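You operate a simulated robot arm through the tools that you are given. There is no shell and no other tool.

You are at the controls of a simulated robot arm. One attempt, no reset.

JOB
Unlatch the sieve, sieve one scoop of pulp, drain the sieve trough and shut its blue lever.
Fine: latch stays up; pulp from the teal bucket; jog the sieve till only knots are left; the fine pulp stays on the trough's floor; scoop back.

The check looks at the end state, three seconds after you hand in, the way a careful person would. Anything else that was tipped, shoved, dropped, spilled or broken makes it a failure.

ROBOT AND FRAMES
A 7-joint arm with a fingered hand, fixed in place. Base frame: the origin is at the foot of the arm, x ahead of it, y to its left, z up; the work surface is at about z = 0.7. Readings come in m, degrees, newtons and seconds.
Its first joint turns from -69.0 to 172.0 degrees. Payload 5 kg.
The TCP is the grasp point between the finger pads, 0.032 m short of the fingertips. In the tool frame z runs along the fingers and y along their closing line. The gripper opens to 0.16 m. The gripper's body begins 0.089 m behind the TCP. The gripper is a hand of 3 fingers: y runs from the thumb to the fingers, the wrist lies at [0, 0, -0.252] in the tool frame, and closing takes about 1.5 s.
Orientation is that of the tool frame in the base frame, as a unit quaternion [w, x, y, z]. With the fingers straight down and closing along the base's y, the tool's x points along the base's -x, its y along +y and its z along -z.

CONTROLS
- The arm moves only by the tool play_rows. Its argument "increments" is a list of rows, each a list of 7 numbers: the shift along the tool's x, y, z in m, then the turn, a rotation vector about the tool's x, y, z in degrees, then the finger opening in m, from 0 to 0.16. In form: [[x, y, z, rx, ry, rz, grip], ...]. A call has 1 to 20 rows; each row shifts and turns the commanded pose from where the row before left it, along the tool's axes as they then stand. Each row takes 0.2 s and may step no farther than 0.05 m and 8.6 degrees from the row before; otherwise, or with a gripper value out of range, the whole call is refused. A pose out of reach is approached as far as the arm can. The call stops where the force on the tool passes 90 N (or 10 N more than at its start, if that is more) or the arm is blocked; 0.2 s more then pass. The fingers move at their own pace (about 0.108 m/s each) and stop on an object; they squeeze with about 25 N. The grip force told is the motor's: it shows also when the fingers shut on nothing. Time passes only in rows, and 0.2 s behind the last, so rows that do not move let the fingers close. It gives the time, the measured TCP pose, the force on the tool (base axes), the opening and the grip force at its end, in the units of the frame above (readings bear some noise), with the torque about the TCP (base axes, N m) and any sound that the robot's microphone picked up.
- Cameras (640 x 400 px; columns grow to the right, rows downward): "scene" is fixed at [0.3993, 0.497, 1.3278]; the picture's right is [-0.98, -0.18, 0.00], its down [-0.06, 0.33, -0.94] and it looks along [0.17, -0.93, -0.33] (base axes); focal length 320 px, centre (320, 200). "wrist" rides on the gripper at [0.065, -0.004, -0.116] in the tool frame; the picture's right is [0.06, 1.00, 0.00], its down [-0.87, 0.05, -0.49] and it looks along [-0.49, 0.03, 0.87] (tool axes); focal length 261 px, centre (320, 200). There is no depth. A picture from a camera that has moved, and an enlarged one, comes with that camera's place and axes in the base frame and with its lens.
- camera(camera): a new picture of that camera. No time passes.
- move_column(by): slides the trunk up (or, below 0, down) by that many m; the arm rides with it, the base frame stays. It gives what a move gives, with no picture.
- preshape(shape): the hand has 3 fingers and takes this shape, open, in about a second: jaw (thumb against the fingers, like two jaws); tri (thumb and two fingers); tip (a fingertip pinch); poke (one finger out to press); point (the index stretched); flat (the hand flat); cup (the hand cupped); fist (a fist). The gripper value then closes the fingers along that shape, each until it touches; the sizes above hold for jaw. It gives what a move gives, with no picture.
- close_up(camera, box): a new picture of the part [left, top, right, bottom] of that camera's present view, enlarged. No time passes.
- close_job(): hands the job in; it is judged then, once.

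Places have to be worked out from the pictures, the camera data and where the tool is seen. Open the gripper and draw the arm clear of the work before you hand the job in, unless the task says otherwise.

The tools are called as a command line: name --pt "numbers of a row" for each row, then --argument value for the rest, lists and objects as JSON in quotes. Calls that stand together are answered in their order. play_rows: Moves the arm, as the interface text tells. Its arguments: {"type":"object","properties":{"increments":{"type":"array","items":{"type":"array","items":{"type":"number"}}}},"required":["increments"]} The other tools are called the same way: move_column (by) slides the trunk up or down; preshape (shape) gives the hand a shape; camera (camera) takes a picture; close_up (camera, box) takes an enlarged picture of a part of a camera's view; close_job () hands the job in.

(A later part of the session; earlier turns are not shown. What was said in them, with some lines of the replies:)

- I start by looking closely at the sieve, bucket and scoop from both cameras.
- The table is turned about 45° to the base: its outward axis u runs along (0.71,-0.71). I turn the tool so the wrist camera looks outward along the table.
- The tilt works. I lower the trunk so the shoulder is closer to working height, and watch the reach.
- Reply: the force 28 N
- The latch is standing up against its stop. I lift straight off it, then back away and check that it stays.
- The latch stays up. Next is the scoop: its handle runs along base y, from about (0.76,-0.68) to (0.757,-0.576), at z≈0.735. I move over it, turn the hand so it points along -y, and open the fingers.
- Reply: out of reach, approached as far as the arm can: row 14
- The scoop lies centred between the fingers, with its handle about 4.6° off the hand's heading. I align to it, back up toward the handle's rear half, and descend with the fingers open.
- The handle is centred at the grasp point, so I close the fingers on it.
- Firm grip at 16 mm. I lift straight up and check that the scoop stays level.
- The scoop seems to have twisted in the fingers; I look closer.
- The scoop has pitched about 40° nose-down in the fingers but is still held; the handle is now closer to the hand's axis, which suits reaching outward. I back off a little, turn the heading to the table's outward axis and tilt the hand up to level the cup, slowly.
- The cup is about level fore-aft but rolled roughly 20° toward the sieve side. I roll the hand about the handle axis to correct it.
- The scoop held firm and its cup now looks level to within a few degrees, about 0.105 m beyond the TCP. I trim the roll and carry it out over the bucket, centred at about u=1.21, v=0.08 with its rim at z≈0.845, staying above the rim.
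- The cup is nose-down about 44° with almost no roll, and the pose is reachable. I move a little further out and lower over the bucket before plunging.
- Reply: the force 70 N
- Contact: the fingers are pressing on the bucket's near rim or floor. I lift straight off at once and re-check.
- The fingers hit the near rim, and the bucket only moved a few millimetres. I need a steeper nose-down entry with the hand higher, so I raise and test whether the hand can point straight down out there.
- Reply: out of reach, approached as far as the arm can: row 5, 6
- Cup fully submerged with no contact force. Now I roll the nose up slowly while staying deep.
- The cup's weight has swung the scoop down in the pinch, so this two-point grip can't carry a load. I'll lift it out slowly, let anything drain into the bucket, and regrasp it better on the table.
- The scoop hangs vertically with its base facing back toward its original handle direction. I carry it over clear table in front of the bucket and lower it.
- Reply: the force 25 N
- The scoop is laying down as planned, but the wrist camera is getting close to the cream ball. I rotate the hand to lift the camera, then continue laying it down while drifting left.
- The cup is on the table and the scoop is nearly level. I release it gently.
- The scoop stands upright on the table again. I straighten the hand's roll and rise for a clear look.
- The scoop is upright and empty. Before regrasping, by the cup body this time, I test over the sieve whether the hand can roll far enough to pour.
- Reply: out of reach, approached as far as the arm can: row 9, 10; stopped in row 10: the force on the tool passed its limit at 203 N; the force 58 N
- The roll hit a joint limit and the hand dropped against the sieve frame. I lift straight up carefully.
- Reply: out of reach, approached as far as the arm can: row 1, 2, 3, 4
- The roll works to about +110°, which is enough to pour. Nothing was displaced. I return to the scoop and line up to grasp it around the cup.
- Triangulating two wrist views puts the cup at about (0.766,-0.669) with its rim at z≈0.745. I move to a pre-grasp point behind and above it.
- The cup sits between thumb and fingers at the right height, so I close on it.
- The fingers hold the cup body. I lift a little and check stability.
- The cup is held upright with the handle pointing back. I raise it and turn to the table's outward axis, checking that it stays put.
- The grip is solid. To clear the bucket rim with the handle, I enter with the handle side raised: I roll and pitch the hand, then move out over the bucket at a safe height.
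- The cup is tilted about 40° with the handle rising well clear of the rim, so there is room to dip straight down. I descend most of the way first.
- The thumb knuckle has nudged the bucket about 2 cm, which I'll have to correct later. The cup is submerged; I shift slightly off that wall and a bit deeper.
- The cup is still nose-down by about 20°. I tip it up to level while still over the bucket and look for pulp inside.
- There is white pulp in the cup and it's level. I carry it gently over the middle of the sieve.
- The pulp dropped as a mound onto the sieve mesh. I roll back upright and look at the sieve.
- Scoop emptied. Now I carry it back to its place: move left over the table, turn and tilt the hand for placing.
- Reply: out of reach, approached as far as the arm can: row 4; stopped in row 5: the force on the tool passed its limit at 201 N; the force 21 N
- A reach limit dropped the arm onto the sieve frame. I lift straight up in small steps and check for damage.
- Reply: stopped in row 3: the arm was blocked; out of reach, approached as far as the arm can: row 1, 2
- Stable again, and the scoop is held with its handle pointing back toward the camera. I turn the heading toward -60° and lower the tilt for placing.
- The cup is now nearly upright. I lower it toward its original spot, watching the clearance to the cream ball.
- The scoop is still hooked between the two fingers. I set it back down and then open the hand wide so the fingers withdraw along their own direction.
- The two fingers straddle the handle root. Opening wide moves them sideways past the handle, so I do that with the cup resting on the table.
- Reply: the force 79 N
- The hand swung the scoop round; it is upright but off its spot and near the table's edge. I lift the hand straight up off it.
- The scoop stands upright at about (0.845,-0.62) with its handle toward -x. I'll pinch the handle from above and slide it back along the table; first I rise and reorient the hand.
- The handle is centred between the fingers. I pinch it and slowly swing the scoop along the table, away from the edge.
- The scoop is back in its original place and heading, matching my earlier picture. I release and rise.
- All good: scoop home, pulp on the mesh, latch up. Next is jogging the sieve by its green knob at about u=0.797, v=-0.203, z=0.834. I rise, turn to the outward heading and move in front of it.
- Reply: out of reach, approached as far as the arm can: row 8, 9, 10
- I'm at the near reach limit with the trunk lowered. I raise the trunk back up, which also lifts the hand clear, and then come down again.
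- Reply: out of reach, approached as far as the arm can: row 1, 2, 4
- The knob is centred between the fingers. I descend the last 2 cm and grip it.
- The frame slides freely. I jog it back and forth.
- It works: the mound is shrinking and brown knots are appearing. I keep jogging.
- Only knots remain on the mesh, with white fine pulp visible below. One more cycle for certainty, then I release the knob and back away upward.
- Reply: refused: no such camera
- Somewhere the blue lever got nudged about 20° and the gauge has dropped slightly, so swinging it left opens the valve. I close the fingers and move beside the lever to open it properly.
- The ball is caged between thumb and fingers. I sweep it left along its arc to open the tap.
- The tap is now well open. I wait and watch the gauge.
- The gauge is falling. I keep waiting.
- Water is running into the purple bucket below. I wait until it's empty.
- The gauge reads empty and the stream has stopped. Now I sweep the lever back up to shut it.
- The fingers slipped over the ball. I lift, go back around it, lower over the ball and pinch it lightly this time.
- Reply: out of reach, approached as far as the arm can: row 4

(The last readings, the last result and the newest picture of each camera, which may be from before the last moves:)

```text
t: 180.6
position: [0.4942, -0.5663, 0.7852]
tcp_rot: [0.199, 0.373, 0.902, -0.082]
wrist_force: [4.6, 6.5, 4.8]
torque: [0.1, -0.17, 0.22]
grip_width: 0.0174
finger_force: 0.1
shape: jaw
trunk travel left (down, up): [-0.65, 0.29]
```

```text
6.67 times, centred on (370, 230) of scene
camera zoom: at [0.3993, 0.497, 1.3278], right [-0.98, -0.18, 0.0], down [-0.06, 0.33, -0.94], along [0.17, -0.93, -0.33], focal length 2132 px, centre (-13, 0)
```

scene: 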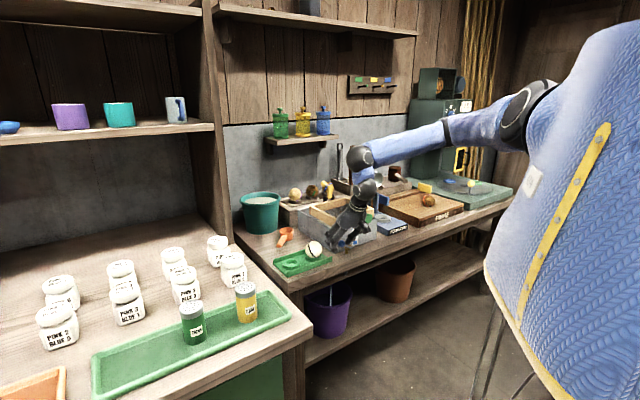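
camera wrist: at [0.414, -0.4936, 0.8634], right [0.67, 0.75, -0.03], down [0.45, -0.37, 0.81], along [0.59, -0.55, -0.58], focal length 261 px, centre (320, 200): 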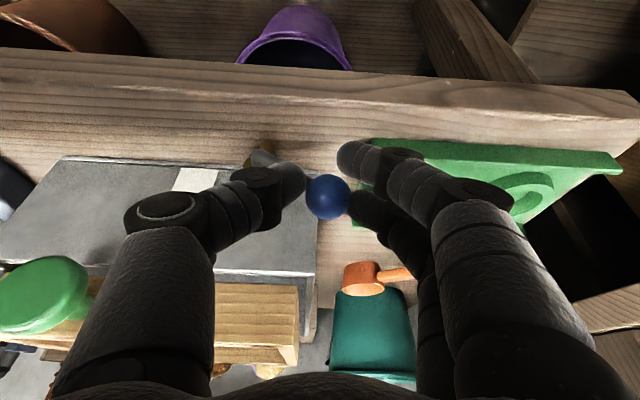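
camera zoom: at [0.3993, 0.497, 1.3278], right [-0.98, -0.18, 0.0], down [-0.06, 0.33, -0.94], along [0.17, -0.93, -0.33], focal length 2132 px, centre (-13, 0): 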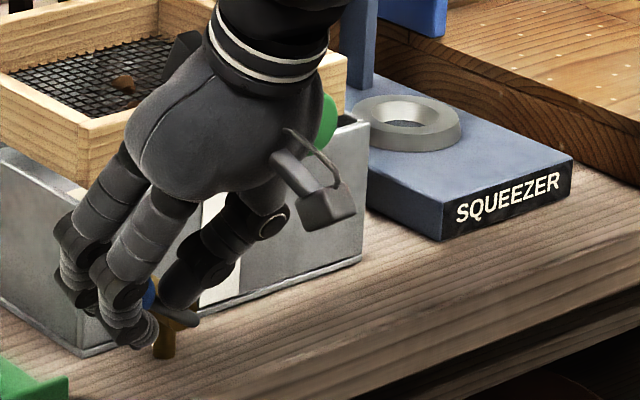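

The ball is pinched. I follow its arc back up.

play_rows --pt "-0.0026 -0.0041 -0.0055 0 0 0 0.012" --pt "-0.0026 -0.0057 -0.0056 0 0 0 0.012" --pt "-0.0022 -0.0065 -0.0046 0 0 0 0.012" --pt "-0.0017 -0.0072 -0.0037 0 0 0 0.012" --pt "-0.0012 -0.0078 -0.0026 0 0 0 0.012" --pt "-0.0007 -0.0081 -0.0015 0 0 0 0.012" --pt "-0.0002 -0.0083 -0.0004 0 0 0 0.012" --pt "0 0 0 0 0 0 0.012"

camera --camera "wrist"

close_up --camera "scene" --box '[330, 200, 410, 260]'

```text
t: 182.4
position: [0.4621, -0.6009, 0.8126]
tcp_rot: [0.198, 0.373, 0.902, -0.082]
wrist_force: [2.6, 4.4, 1.9]
torque: [0.17, -0.24, 0.09]
grip_width: 0.0077
finger_force: 24.6
shape: jaw
trunk travel left (down, up): [-0.65, 0.29]
```

```text
taken
camera wrist: at [0.3808, -0.5283, 0.8904], right [0.67, 0.75, -0.03], down [0.45, -0.37, 0.81], along [0.59, -0.55, -0.58], focal length 261 px, centre (320, 200)
```

wrist: 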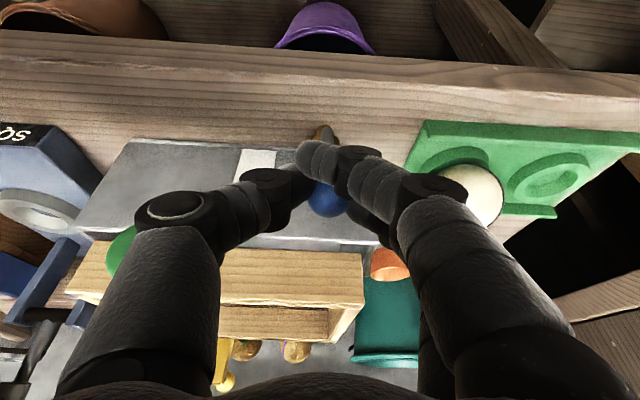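

```text
6.67 times, centred on (370, 230) of scene
camera zoom: at [0.3993, 0.497, 1.3278], right [-0.98, -0.18, 0.0], down [-0.06, 0.33, -0.94], along [0.17, -0.93, -0.33], focal length 2132 px, centre (-13, 0)
```

zoom: 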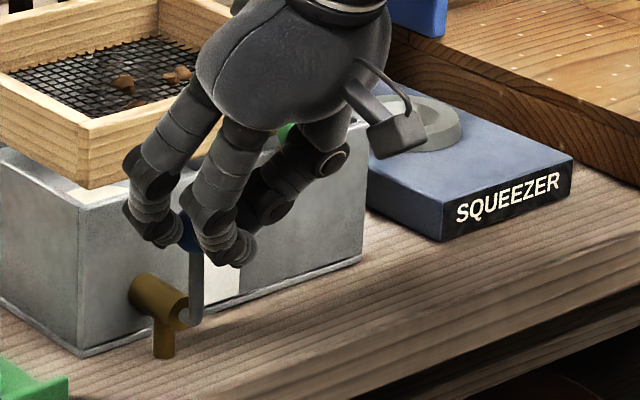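

play_rows --pt "0 -0.004 0 0 0 0 0.012" --pt "0 -0.003 0 0 0 0 0.012" --pt "0 0 0 0 0 0 0.012"

close_up --camera "scene" --box '[340, 215, 390, 255]'

```text
t: 183.2
position: [0.4574, -0.6055, 0.8148]
tcp_rot: [0.198, 0.374, 0.902, -0.082]
wrist_force: [8.8, 13.0, 6.5]
torque: [0.22, -0.43, 0.33]
grip_width: 0.0082
finger_force: 24.5
shape: jaw
trunk travel left (down, up): [-0.65, 0.29]
```

```text
10.00 times, centred on (365, 235) of scene
camera zoom: at [0.3993, 0.497, 1.3278], right [-0.98, -0.18, 0.0], down [-0.06, 0.33, -0.94], along [0.17, -0.93, -0.33], focal length 3198 px, centre (-130, -150)
```

zoom: 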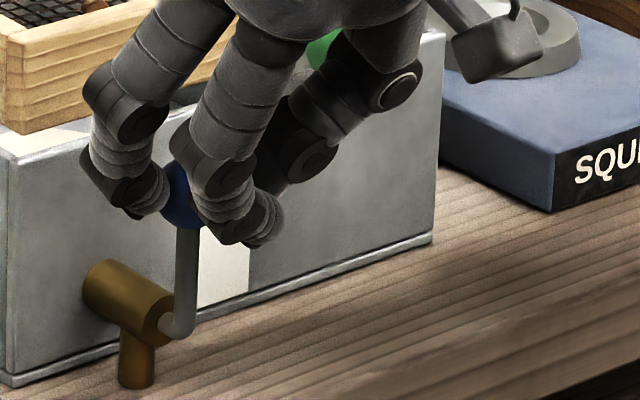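

The lever is upright against its stop. I open the fingers and rise.

play_rows --pt "0 0 0 0 0 0 0.03" --pt "0 0 0 0 0 0 0.06" --pt "0 0 0 0 0 0 0.06" --pt "-0.0085 0 -0.0181 0 0 0 0.06" --pt "-0.0085 0 -0.0181 0 0 0 0.06" --pt "-0.0085 0 -0.0181 0 0 0 0.06" --pt "0 0 0 0 0 0 0.06"

close_up --camera "scene" --box '[340, 215, 390, 255]'

camera --camera "wrist"

```text
t: 184.8
position: [0.458, -0.6075, 0.8729]
tcp_rot: [0.198, 0.374, 0.902, -0.082]
wrist_force: [-0.2, 0.4, -0.2]
torque: [0.0, 0.01, -0.02]
grip_width: 0.0593
finger_force: 0.1
shape: jaw
trunk travel left (down, up): [-0.65, 0.29]
```

```text
10.00 times, centred on (365, 235) of scene
camera zoom: at [0.3993, 0.497, 1.3278], right [-0.98, -0.18, 0.0], down [-0.06, 0.33, -0.94], along [0.17, -0.93, -0.33], focal length 3198 px, centre (-130, -150)
```

zoom: 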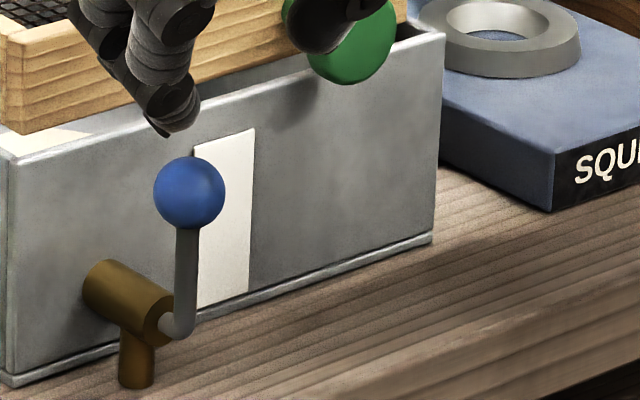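

```text
taken
camera wrist: at [0.3768, -0.5345, 0.9505], right [0.67, 0.75, -0.03], down [0.45, -0.37, 0.81], along [0.59, -0.55, -0.58], focal length 261 px, centre (320, 200)
```

wrist: 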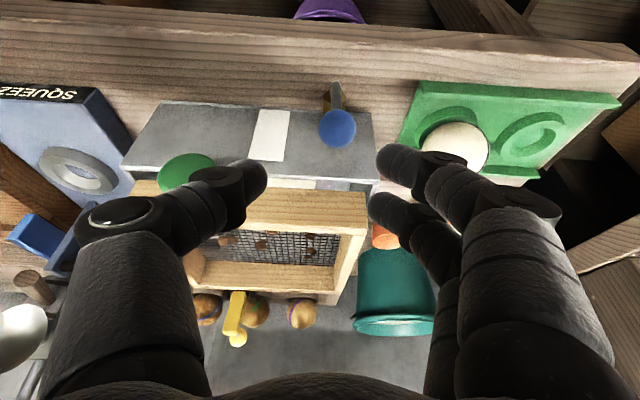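

Lever shut exactly as at the start, gauge empty. I raise the trunk to clear the work and inspect everything.

move_column --by 0.2

camera --camera "wrist"

close_up --camera "scene" --box '[220, 160, 420, 285]'

camera --camera "scene"

```text
t: 186.9
position: [0.4574, -0.6074, 1.0736]
tcp_rot: [0.199, 0.374, 0.902, -0.082]
wrist_force: [-0.2, 0.5, 0.0]
torque: [0.01, 0.0, 0.0]
grip_width: 0.0596
finger_force: 0.0
shape: jaw
trunk travel left (down, up): [-0.85, 0.09]
```

```text
taken
camera wrist: at [0.3767, -0.5344, 1.1504], right [0.67, 0.75, -0.03], down [0.45, -0.37, 0.81], along [0.59, -0.55, -0.58], focal length 261 px, centre (320, 200)
```

wrist: 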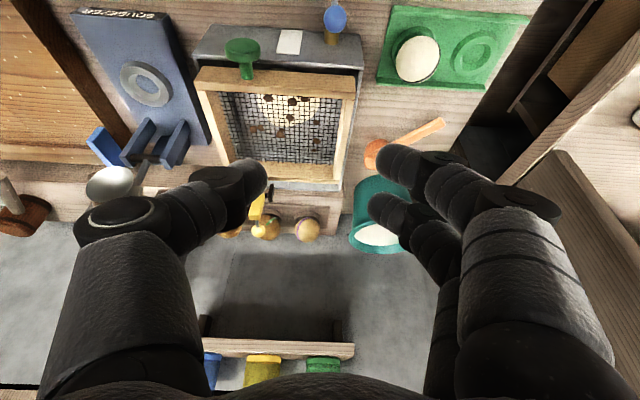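

```text
3.20 times, centred on (320, 222) of scene
camera zoom: at [0.3993, 0.497, 1.3278], right [-0.98, -0.18, 0.0], down [-0.06, 0.33, -0.94], along [0.17, -0.93, -0.33], focal length 1024 px, centre (320, 128)
```

zoom: 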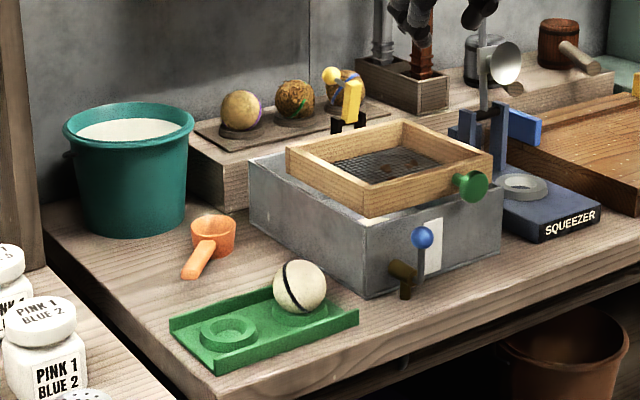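

```text
taken
```

scene: 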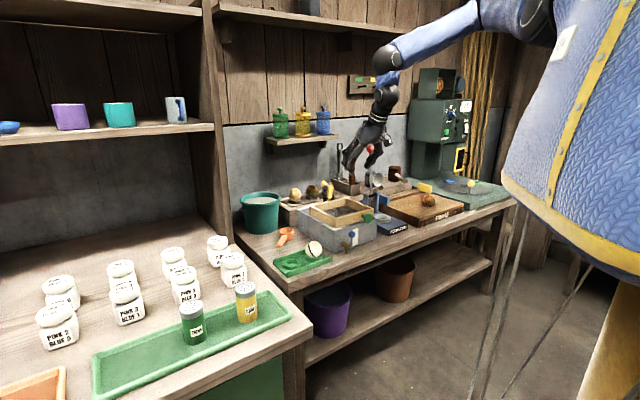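

Everything is in place: latch up, only knots on the mesh, fine pulp below, scoop home, lever shut. I open the hand fully, raise it clear and take a last close look.

move_column --by 0.085

play_rows --pt "0 0 0 0 0 0 0.16" --pt "0 0 0 0 0 0 0.16" --pt "0 0 0 0 0 0 0.16" --pt "0 0 0 0 0 0 0.16"

close_up --camera "wrist" --box '[180, 10, 380, 250]'

close_up --camera "scene" --box '[300, 180, 400, 255]'

close_up --camera "scene" --box '[225, 160, 305, 220]'

```text
t: 188.2
position: [0.4568, -0.6085, 1.157]
tcp_rot: [0.198, 0.374, 0.902, -0.082]
wrist_force: [-0.7, -0.5, 0.4]
torque: [0.01, -0.02, 0.01]
grip_width: 0.0598
finger_force: 0.1
shape: jaw
trunk travel left (down, up): [-0.935, 0.005]
```

```text
t: 189.2
position: [0.4566, -0.6081, 1.1581]
tcp_rot: [0.199, 0.374, 0.902, -0.082]
wrist_force: [0.0, 0.0, 0.4]
torque: [-0.02, -0.02, -0.01]
grip_width: 0.16
finger_force: 0.1
shape: jaw
trunk travel left (down, up): [-0.935, 0.005]
```

```text
1.67 times, centred on (280, 130) of wrist
camera zoom: at [0.3767, -0.5343, 1.2356], right [0.67, 0.75, -0.03], down [0.45, -0.37, 0.81], along [0.59, -0.55, -0.58], focal length 434 px, centre (387, 317)
```

zoom: 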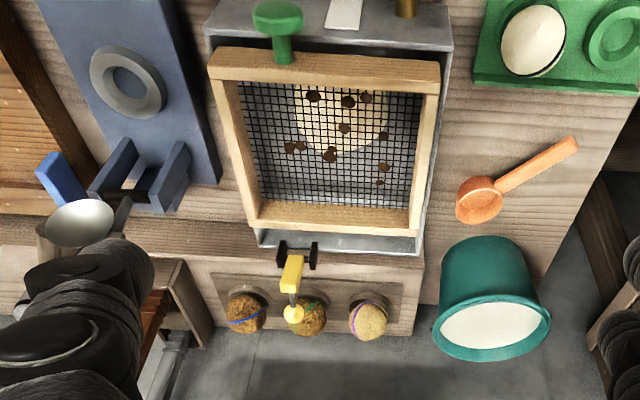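

```text
5.33 times, centred on (350, 218) of scene
camera zoom: at [0.3993, 0.497, 1.3278], right [-0.98, -0.18, 0.0], down [-0.06, 0.33, -0.94], along [0.17, -0.93, -0.33], focal length 1706 px, centre (160, 107)
```

zoom: 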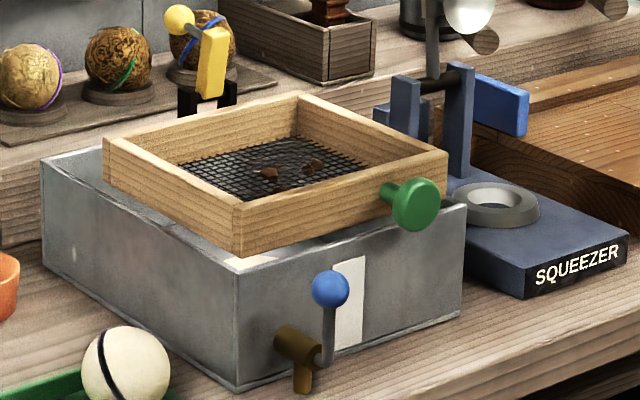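

```text
6.67 times, centred on (265, 190) of scene
camera zoom: at [0.3993, 0.497, 1.3278], right [-0.98, -0.18, 0.0], down [-0.06, 0.33, -0.94], along [0.17, -0.93, -0.33], focal length 2132 px, centre (687, 267)
```

zoom: 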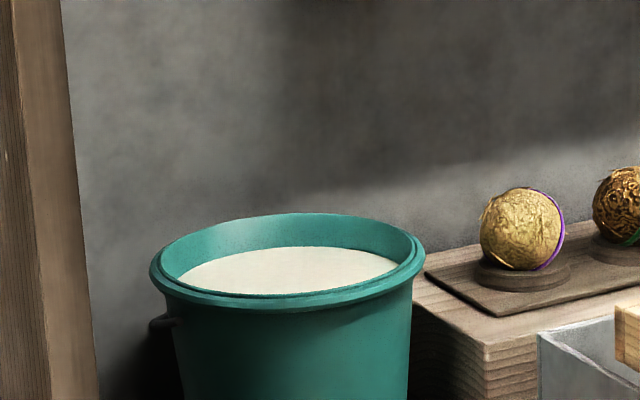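

The result looks right. The teal bucket, however, ended about 2 cm nearer than it started, so I'll gently push it back. First I move the closed hand out high and clear.

play_rows --pt "-0.0253 0.0225 0.0049 0 0 0 0.0" --pt "-0.0253 0.0225 0.0049 0 0 0 0.0" --pt "-0.0253 0.0225 0.0049 0 0 0 0.0" --pt "-0.0253 0.0225 0.0049 0 0 0 0.0" --pt "-0.0253 0.0225 0.0049 0 0 0 0.0" --pt "-0.0253 0.0225 0.0049 0 0 0 0.0" --pt "-0.0253 0.0225 0.0049 0 0 0 0.0" --pt "-0.0253 0.0225 0.0049 0 0 0 0.0" --pt "0 0 0 0 -6.67 0 0.0" --pt "0 0 0 0 -6.67 0 0.0" --pt "0 0 0 0 -6.67 0 0.0" --pt "0 0 0 0 0 0 0.0"

camera --camera "scene"

```text
t: 191.8
position: [0.7107, -0.6178, 1.2031]
tcp_rot: [0.354, 0.354, 0.853, -0.146]
wrist_force: [0.1, -1.2, -0.3]
torque: [-0.01, 0.02, -0.01]
grip_width: 0.0
finger_force: 25.0
shape: jaw
out of reach, approached as far as the arm can: row 3
trunk travel left (down, up): [-0.935, 0.005]
```

```text
taken
```

scene: 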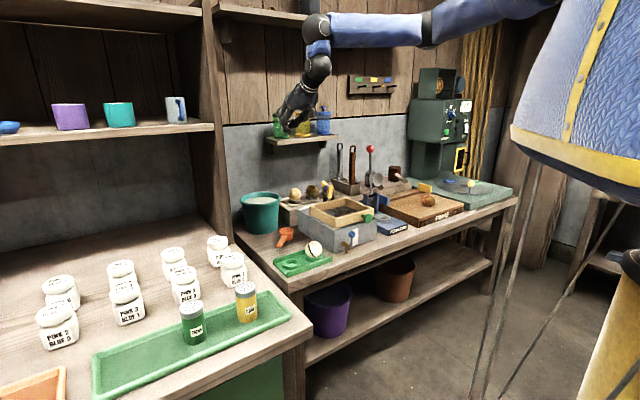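

move_column --by -0.3

camera --camera "wrist"

close_up --camera "scene" --box '[220, 130, 420, 270]'

```text
t: 194.8
position: [0.7113, -0.6197, 0.902]
tcp_rot: [0.352, 0.354, 0.854, -0.147]
wrist_force: [0.5, -0.1, 0.5]
torque: [-0.04, 0.06, -0.02]
grip_width: 0.0
finger_force: 24.4
shape: jaw
trunk travel left (down, up): [-0.635, 0.305]
```

```text
taken
camera wrist: at [0.616, -0.5315, 0.9376], right [0.68, 0.74, -0.04], down [0.23, -0.15, 0.96], along [0.7, -0.66, -0.27], focal length 261 px, centre (320, 200)
```

wrist: 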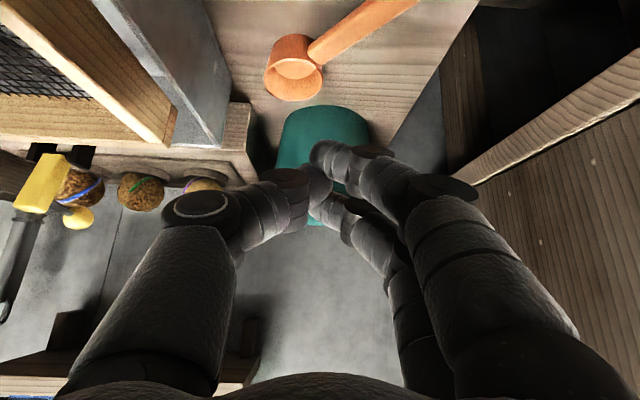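

```text
2.86 times, centred on (320, 200) of scene
camera zoom: at [0.3993, 0.497, 1.3278], right [-0.98, -0.18, 0.0], down [-0.06, 0.33, -0.94], along [0.17, -0.93, -0.33], focal length 914 px, centre (320, 200)
```

zoom: 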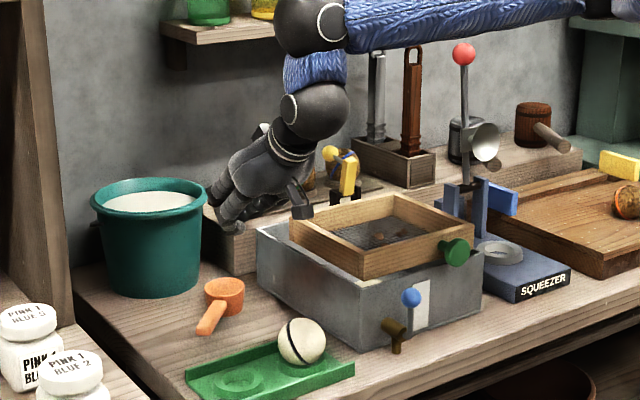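

play_rows --pt "-0.0052 0.0014 0.0256 0 0 0 0.0" --pt "-0.0052 0.0014 0.0256 0 0 0 0.0" --pt "-0.0052 0.0014 0.0256 0 0 0 0.0" --pt "-0.0052 0.0014 0.0256 0 0 0 0.0" --pt "-0.0052 0.0014 0.0256 0 0 0 0.0" --pt "0 0 0 0 0 0 0.0"

camera --camera "wrist"

close_up --camera "scene" --box '[235, 170, 335, 245]'

```text
t: 196.2
position: [0.7925, -0.6913, 0.8295]
tcp_rot: [0.352, 0.354, 0.854, -0.146]
wrist_force: [-0.9, 0.7, -0.2]
torque: [0.0, 0.02, 0.01]
grip_width: 0.0
finger_force: 25.1
shape: jaw
trunk travel left (down, up): [-0.635, 0.305]
```

```text
taken
camera wrist: at [0.6967, -0.6042, 0.8652], right [0.68, 0.74, -0.04], down [0.23, -0.15, 0.96], along [0.7, -0.66, -0.27], focal length 261 px, centre (320, 200)
```

wrist: 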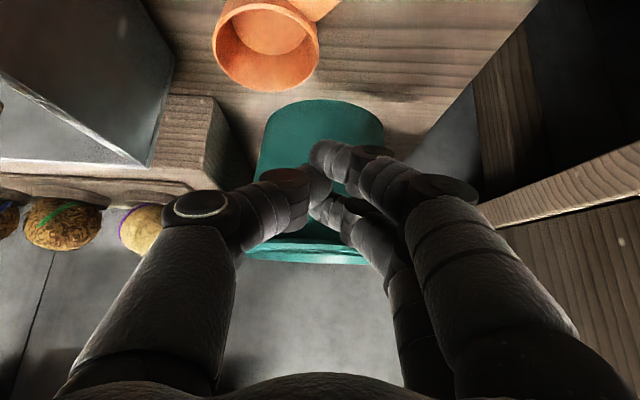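

```text
5.33 times, centred on (285, 208) of scene
camera zoom: at [0.3993, 0.497, 1.3278], right [-0.98, -0.18, 0.0], down [-0.06, 0.33, -0.94], along [0.17, -0.93, -0.33], focal length 1706 px, centre (507, 160)
```

zoom: 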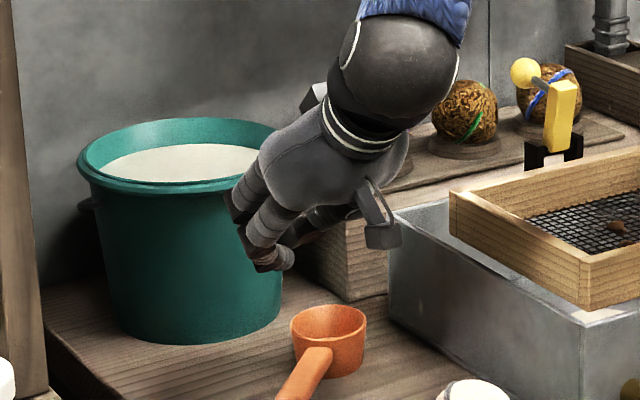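

play_rows --pt "-0.0071 0 0.0071 0 0 0 0.0" --pt "-0.0071 0 0.0071 0 0 0 0.0" --pt "0 0 0 0 0 0 0.0"

close_up --camera "scene" --box '[225, 160, 305, 220]'

```text
t: 196.9
position: [0.8049, -0.7046, 0.8288]
tcp_rot: [0.352, 0.354, 0.854, -0.147]
wrist_force: [-0.5, 0.0, 0.9]
torque: [-0.02, 0.02, 0.02]
grip_width: 0.0
finger_force: 24.7
shape: jaw
trunk travel left (down, up): [-0.635, 0.305]
```

```text
6.67 times, centred on (265, 190) of scene
camera zoom: at [0.3993, 0.497, 1.3278], right [-0.98, -0.18, 0.0], down [-0.06, 0.33, -0.94], along [0.17, -0.93, -0.33], focal length 2132 px, centre (687, 267)
```

zoom: 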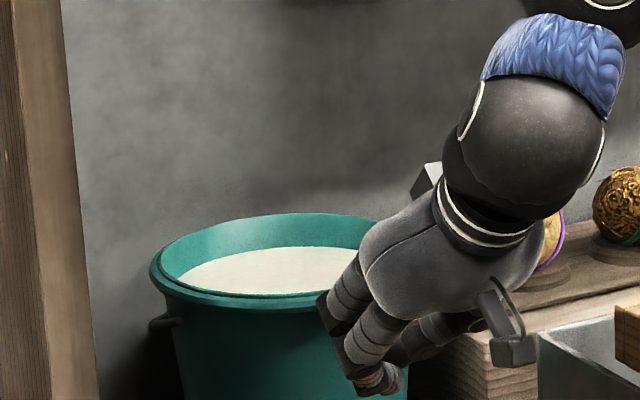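

play_rows --pt "-0.0057 0 0.0057 0 0 0 0.0" --pt "-0.0057 0 0.0057 0 0 0 0.0" --pt "0 0 0 0 0 0 0.0"

close_up --camera "scene" --box '[225, 160, 305, 220]'

```text
t: 197.8
position: [0.8177, -0.7169, 0.8289]
tcp_rot: [0.353, 0.354, 0.854, -0.145]
wrist_force: [-0.2, 0.1, -0.5]
torque: [-0.01, -0.03, 0.01]
grip_width: 0.0
finger_force: 25.0
shape: jaw
trunk travel left (down, up): [-0.635, 0.305]
```

```text
6.67 times, centred on (265, 190) of scene
camera zoom: at [0.3993, 0.497, 1.3278], right [-0.98, -0.18, 0.0], down [-0.06, 0.33, -0.94], along [0.17, -0.93, -0.33], focal length 2132 px, centre (687, 267)
```

zoom: 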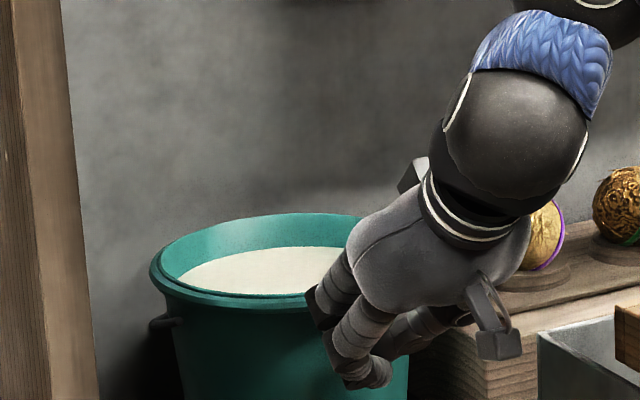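

play_rows --pt "-0.0057 0 0.0057 0 0 0 0.0" --pt "-0.0043 0 0.0043 0 0 0 0.0" --pt "0 0 0 0 0 0 0.0"

close_up --camera "scene" --box '[225, 160, 305, 220]'

```text
t: 198.6
position: [0.8271, -0.726, 0.8273]
tcp_rot: [0.352, 0.355, 0.854, -0.147]
wrist_force: [-5.6, 6.8, -1.6]
torque: [0.07, 0.1, -0.03]
grip_width: 0.0
finger_force: 25.7
shape: jaw
trunk travel left (down, up): [-0.635, 0.305]
```

```text
6.67 times, centred on (265, 190) of scene
camera zoom: at [0.3993, 0.497, 1.3278], right [-0.98, -0.18, 0.0], down [-0.06, 0.33, -0.94], along [0.17, -0.93, -0.33], focal length 2132 px, centre (687, 267)
```

zoom: 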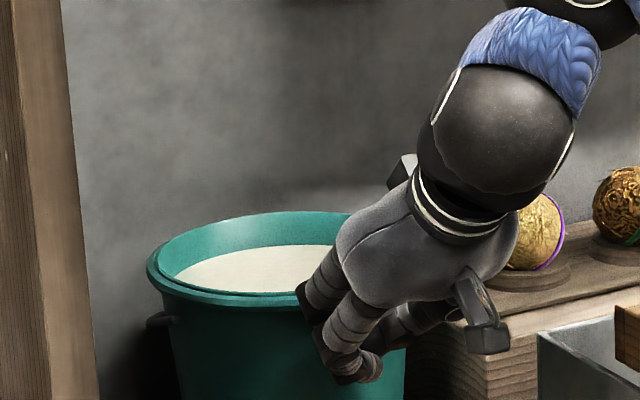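

play_rows --pt "-0.0043 0.001 0.0043 0 0 0 0.0" --pt "-0.0036 0.001 0.0036 0 0 0 0.0" --pt "0 0 0 0 0 0 0.0"

close_up --camera "scene" --box '[225, 160, 305, 220]'

```text
t: 199.3
position: [0.8372, -0.7339, 0.828]
tcp_rot: [0.352, 0.355, 0.854, -0.147]
wrist_force: [-7.0, 5.7, 0.8]
torque: [0.02, 0.02, -0.07]
grip_width: 0.0
finger_force: 25.9
shape: jaw
trunk travel left (down, up): [-0.635, 0.305]
```

```text
6.67 times, centred on (265, 190) of scene
camera zoom: at [0.3993, 0.497, 1.3278], right [-0.98, -0.18, 0.0], down [-0.06, 0.33, -0.94], along [0.17, -0.93, -0.33], focal length 2132 px, centre (687, 267)
```

zoom: 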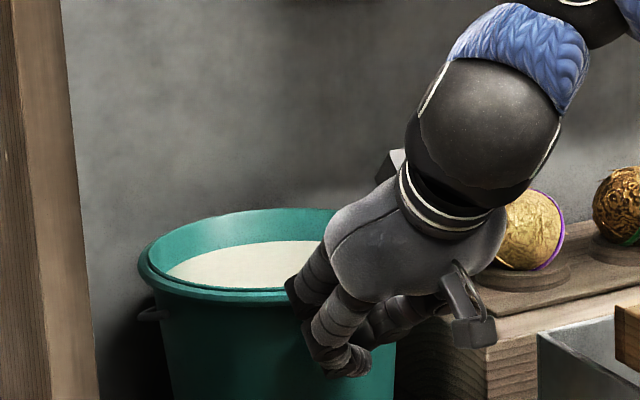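

The bucket is back within several millimetres of its starting place. I withdraw, open the hand and raise clear.

play_rows --pt "0.0141 0 -0.0141 0 0 0 0.0" --pt "0.0141 0 -0.0141 0 0 0 0.0" --pt "0.0141 0 -0.0141 0 0 0 0.0" --pt "0.0141 0 -0.0141 0 0 0 0.0" --pt "-0.0212 0 -0.0212 0 0 0 0.06" --pt "-0.0212 0 -0.0212 0 0 0 0.06" --pt "-0.0212 0 -0.0212 0 0 0 0.1" --pt "0 0 0 0 0 0 0.1"

move_column --by 0.2

close_up --camera "scene" --box '[220, 160, 420, 285]'

camera --camera "scene"

camera --camera "wrist"

```text
t: 201.2
position: [0.7806, -0.6778, 0.9166]
tcp_rot: [0.351, 0.354, 0.854, -0.146]
wrist_force: [0.1, -0.3, -0.3]
torque: [0.0, -0.01, -0.01]
grip_width: 0.0995
finger_force: 0.0
shape: jaw
trunk travel left (down, up): [-0.635, 0.305]
```

```text
t: 203.3
position: [0.7807, -0.6778, 1.1187]
tcp_rot: [0.352, 0.354, 0.854, -0.146]
wrist_force: [0.0, -0.5, -0.5]
torque: [-0.03, 0.02, -0.03]
grip_width: 0.0993
finger_force: 0.0
shape: jaw
trunk travel left (down, up): [-0.835, 0.105]
```

```text
3.20 times, centred on (320, 222) of scene
camera zoom: at [0.3993, 0.497, 1.3278], right [-0.98, -0.18, 0.0], down [-0.06, 0.33, -0.94], along [0.17, -0.93, -0.33], focal length 1024 px, centre (320, 128)
```

zoom: 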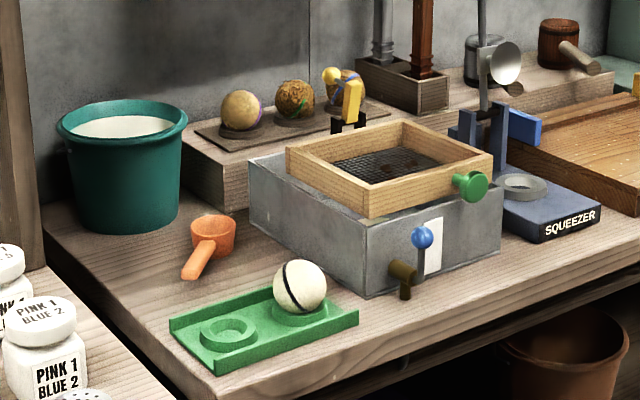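

```text
taken
```

scene: 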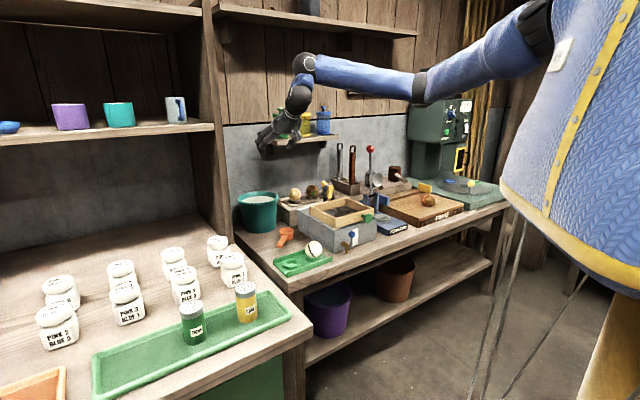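

```text
taken
camera wrist: at [0.686, -0.5902, 1.1534], right [0.68, 0.74, -0.04], down [0.23, -0.15, 0.96], along [0.7, -0.66, -0.27], focal length 261 px, centre (320, 200)
```

wrist: 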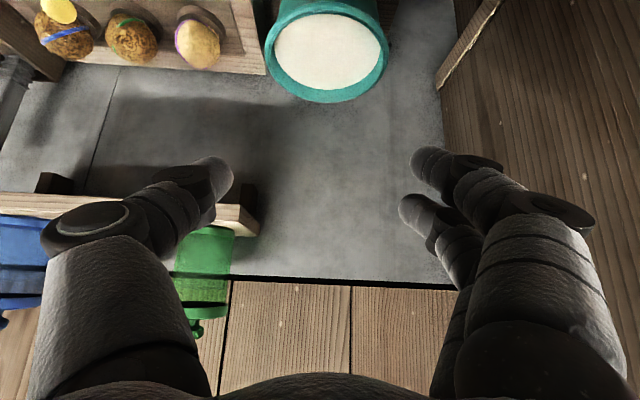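

Everything matches the starting layout except the intended changes. I draw the arm back from the shelf and hand the job in.

play_rows --pt "0.0141 0 -0.0141 0 0 0 0.12" --pt "0.0141 0 -0.0141 0 0 0 0.12" --pt "0.0141 0 -0.0141 0 0 0 0.12" --pt "0.0141 0 -0.0141 0 0 0 0.12" --pt "0 0 0 0 0 0 0.12"

close_up --camera "scene" --box '[220, 100, 420, 265]'

```text
t: 204.5
position: [0.7246, -0.6207, 1.1176]
tcp_rot: [0.351, 0.354, 0.854, -0.146]
wrist_force: [-0.4, 0.6, 0.7]
torque: [-0.01, -0.03, -0.01]
grip_width: 0.1195
finger_force: 0.2
shape: jaw
trunk travel left (down, up): [-0.835, 0.105]
```

```text
2.42 times, centred on (320, 182) of scene
camera zoom: at [0.3993, 0.497, 1.3278], right [-0.98, -0.18, 0.0], down [-0.06, 0.33, -0.94], along [0.17, -0.93, -0.33], focal length 775 px, centre (320, 242)
```

zoom: 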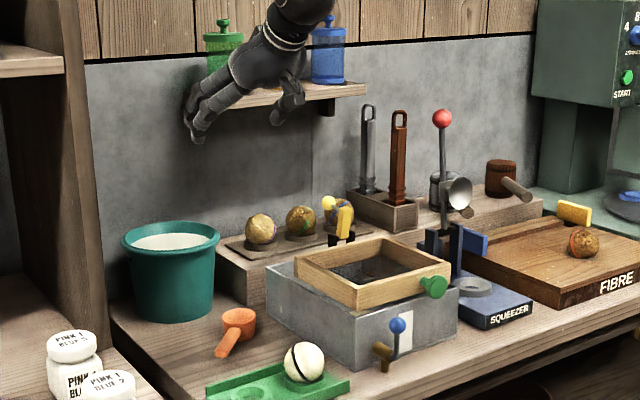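

The arm is clear with the hand open. The latch is up, only knots are on the mesh, the fine pulp lies on the drained trough's floor, the lever is shut and the scoop is back, so I hand the job in.

close_job

```text
The job is handed in.
```

The job is handed in, and the last pictures show every part of it done. The check's verdict hasn't come back.

- **Latch:** it is up and stayed up.
- **Pulp:** one scoop from the teal bucket went through the sieve. Only brown knots are left on the mesh, and the fine pulp lies on the trough's floor.
- **Trough:** the gauge read empty and the stream into the purple bucket below had stopped. The blue lever is back upright against its stop, as at the start.
- **Scoop:** it is back at its starting spot and heading, to within a few millimetres.

Some things did not go cleanly along the way:

- **Bucket:** scooping shifted the teal bucket by about 1–2 cm. I pushed it back to within about half a centimetre of its start.
- **Sieve frame:** the hand hit it twice, at about 200 N each time, when the arm ran past its reach. The frame did not look moved or damaged, and it slid freely afterwards.
- **Lever:** something nudged it about 20° open before I meant to drain, so a little water ran out early.
- **Scoop on the way back:** it hooked on the fingers and swung towards the table's left edge. I slid it home along the table; it did not fall or tip.
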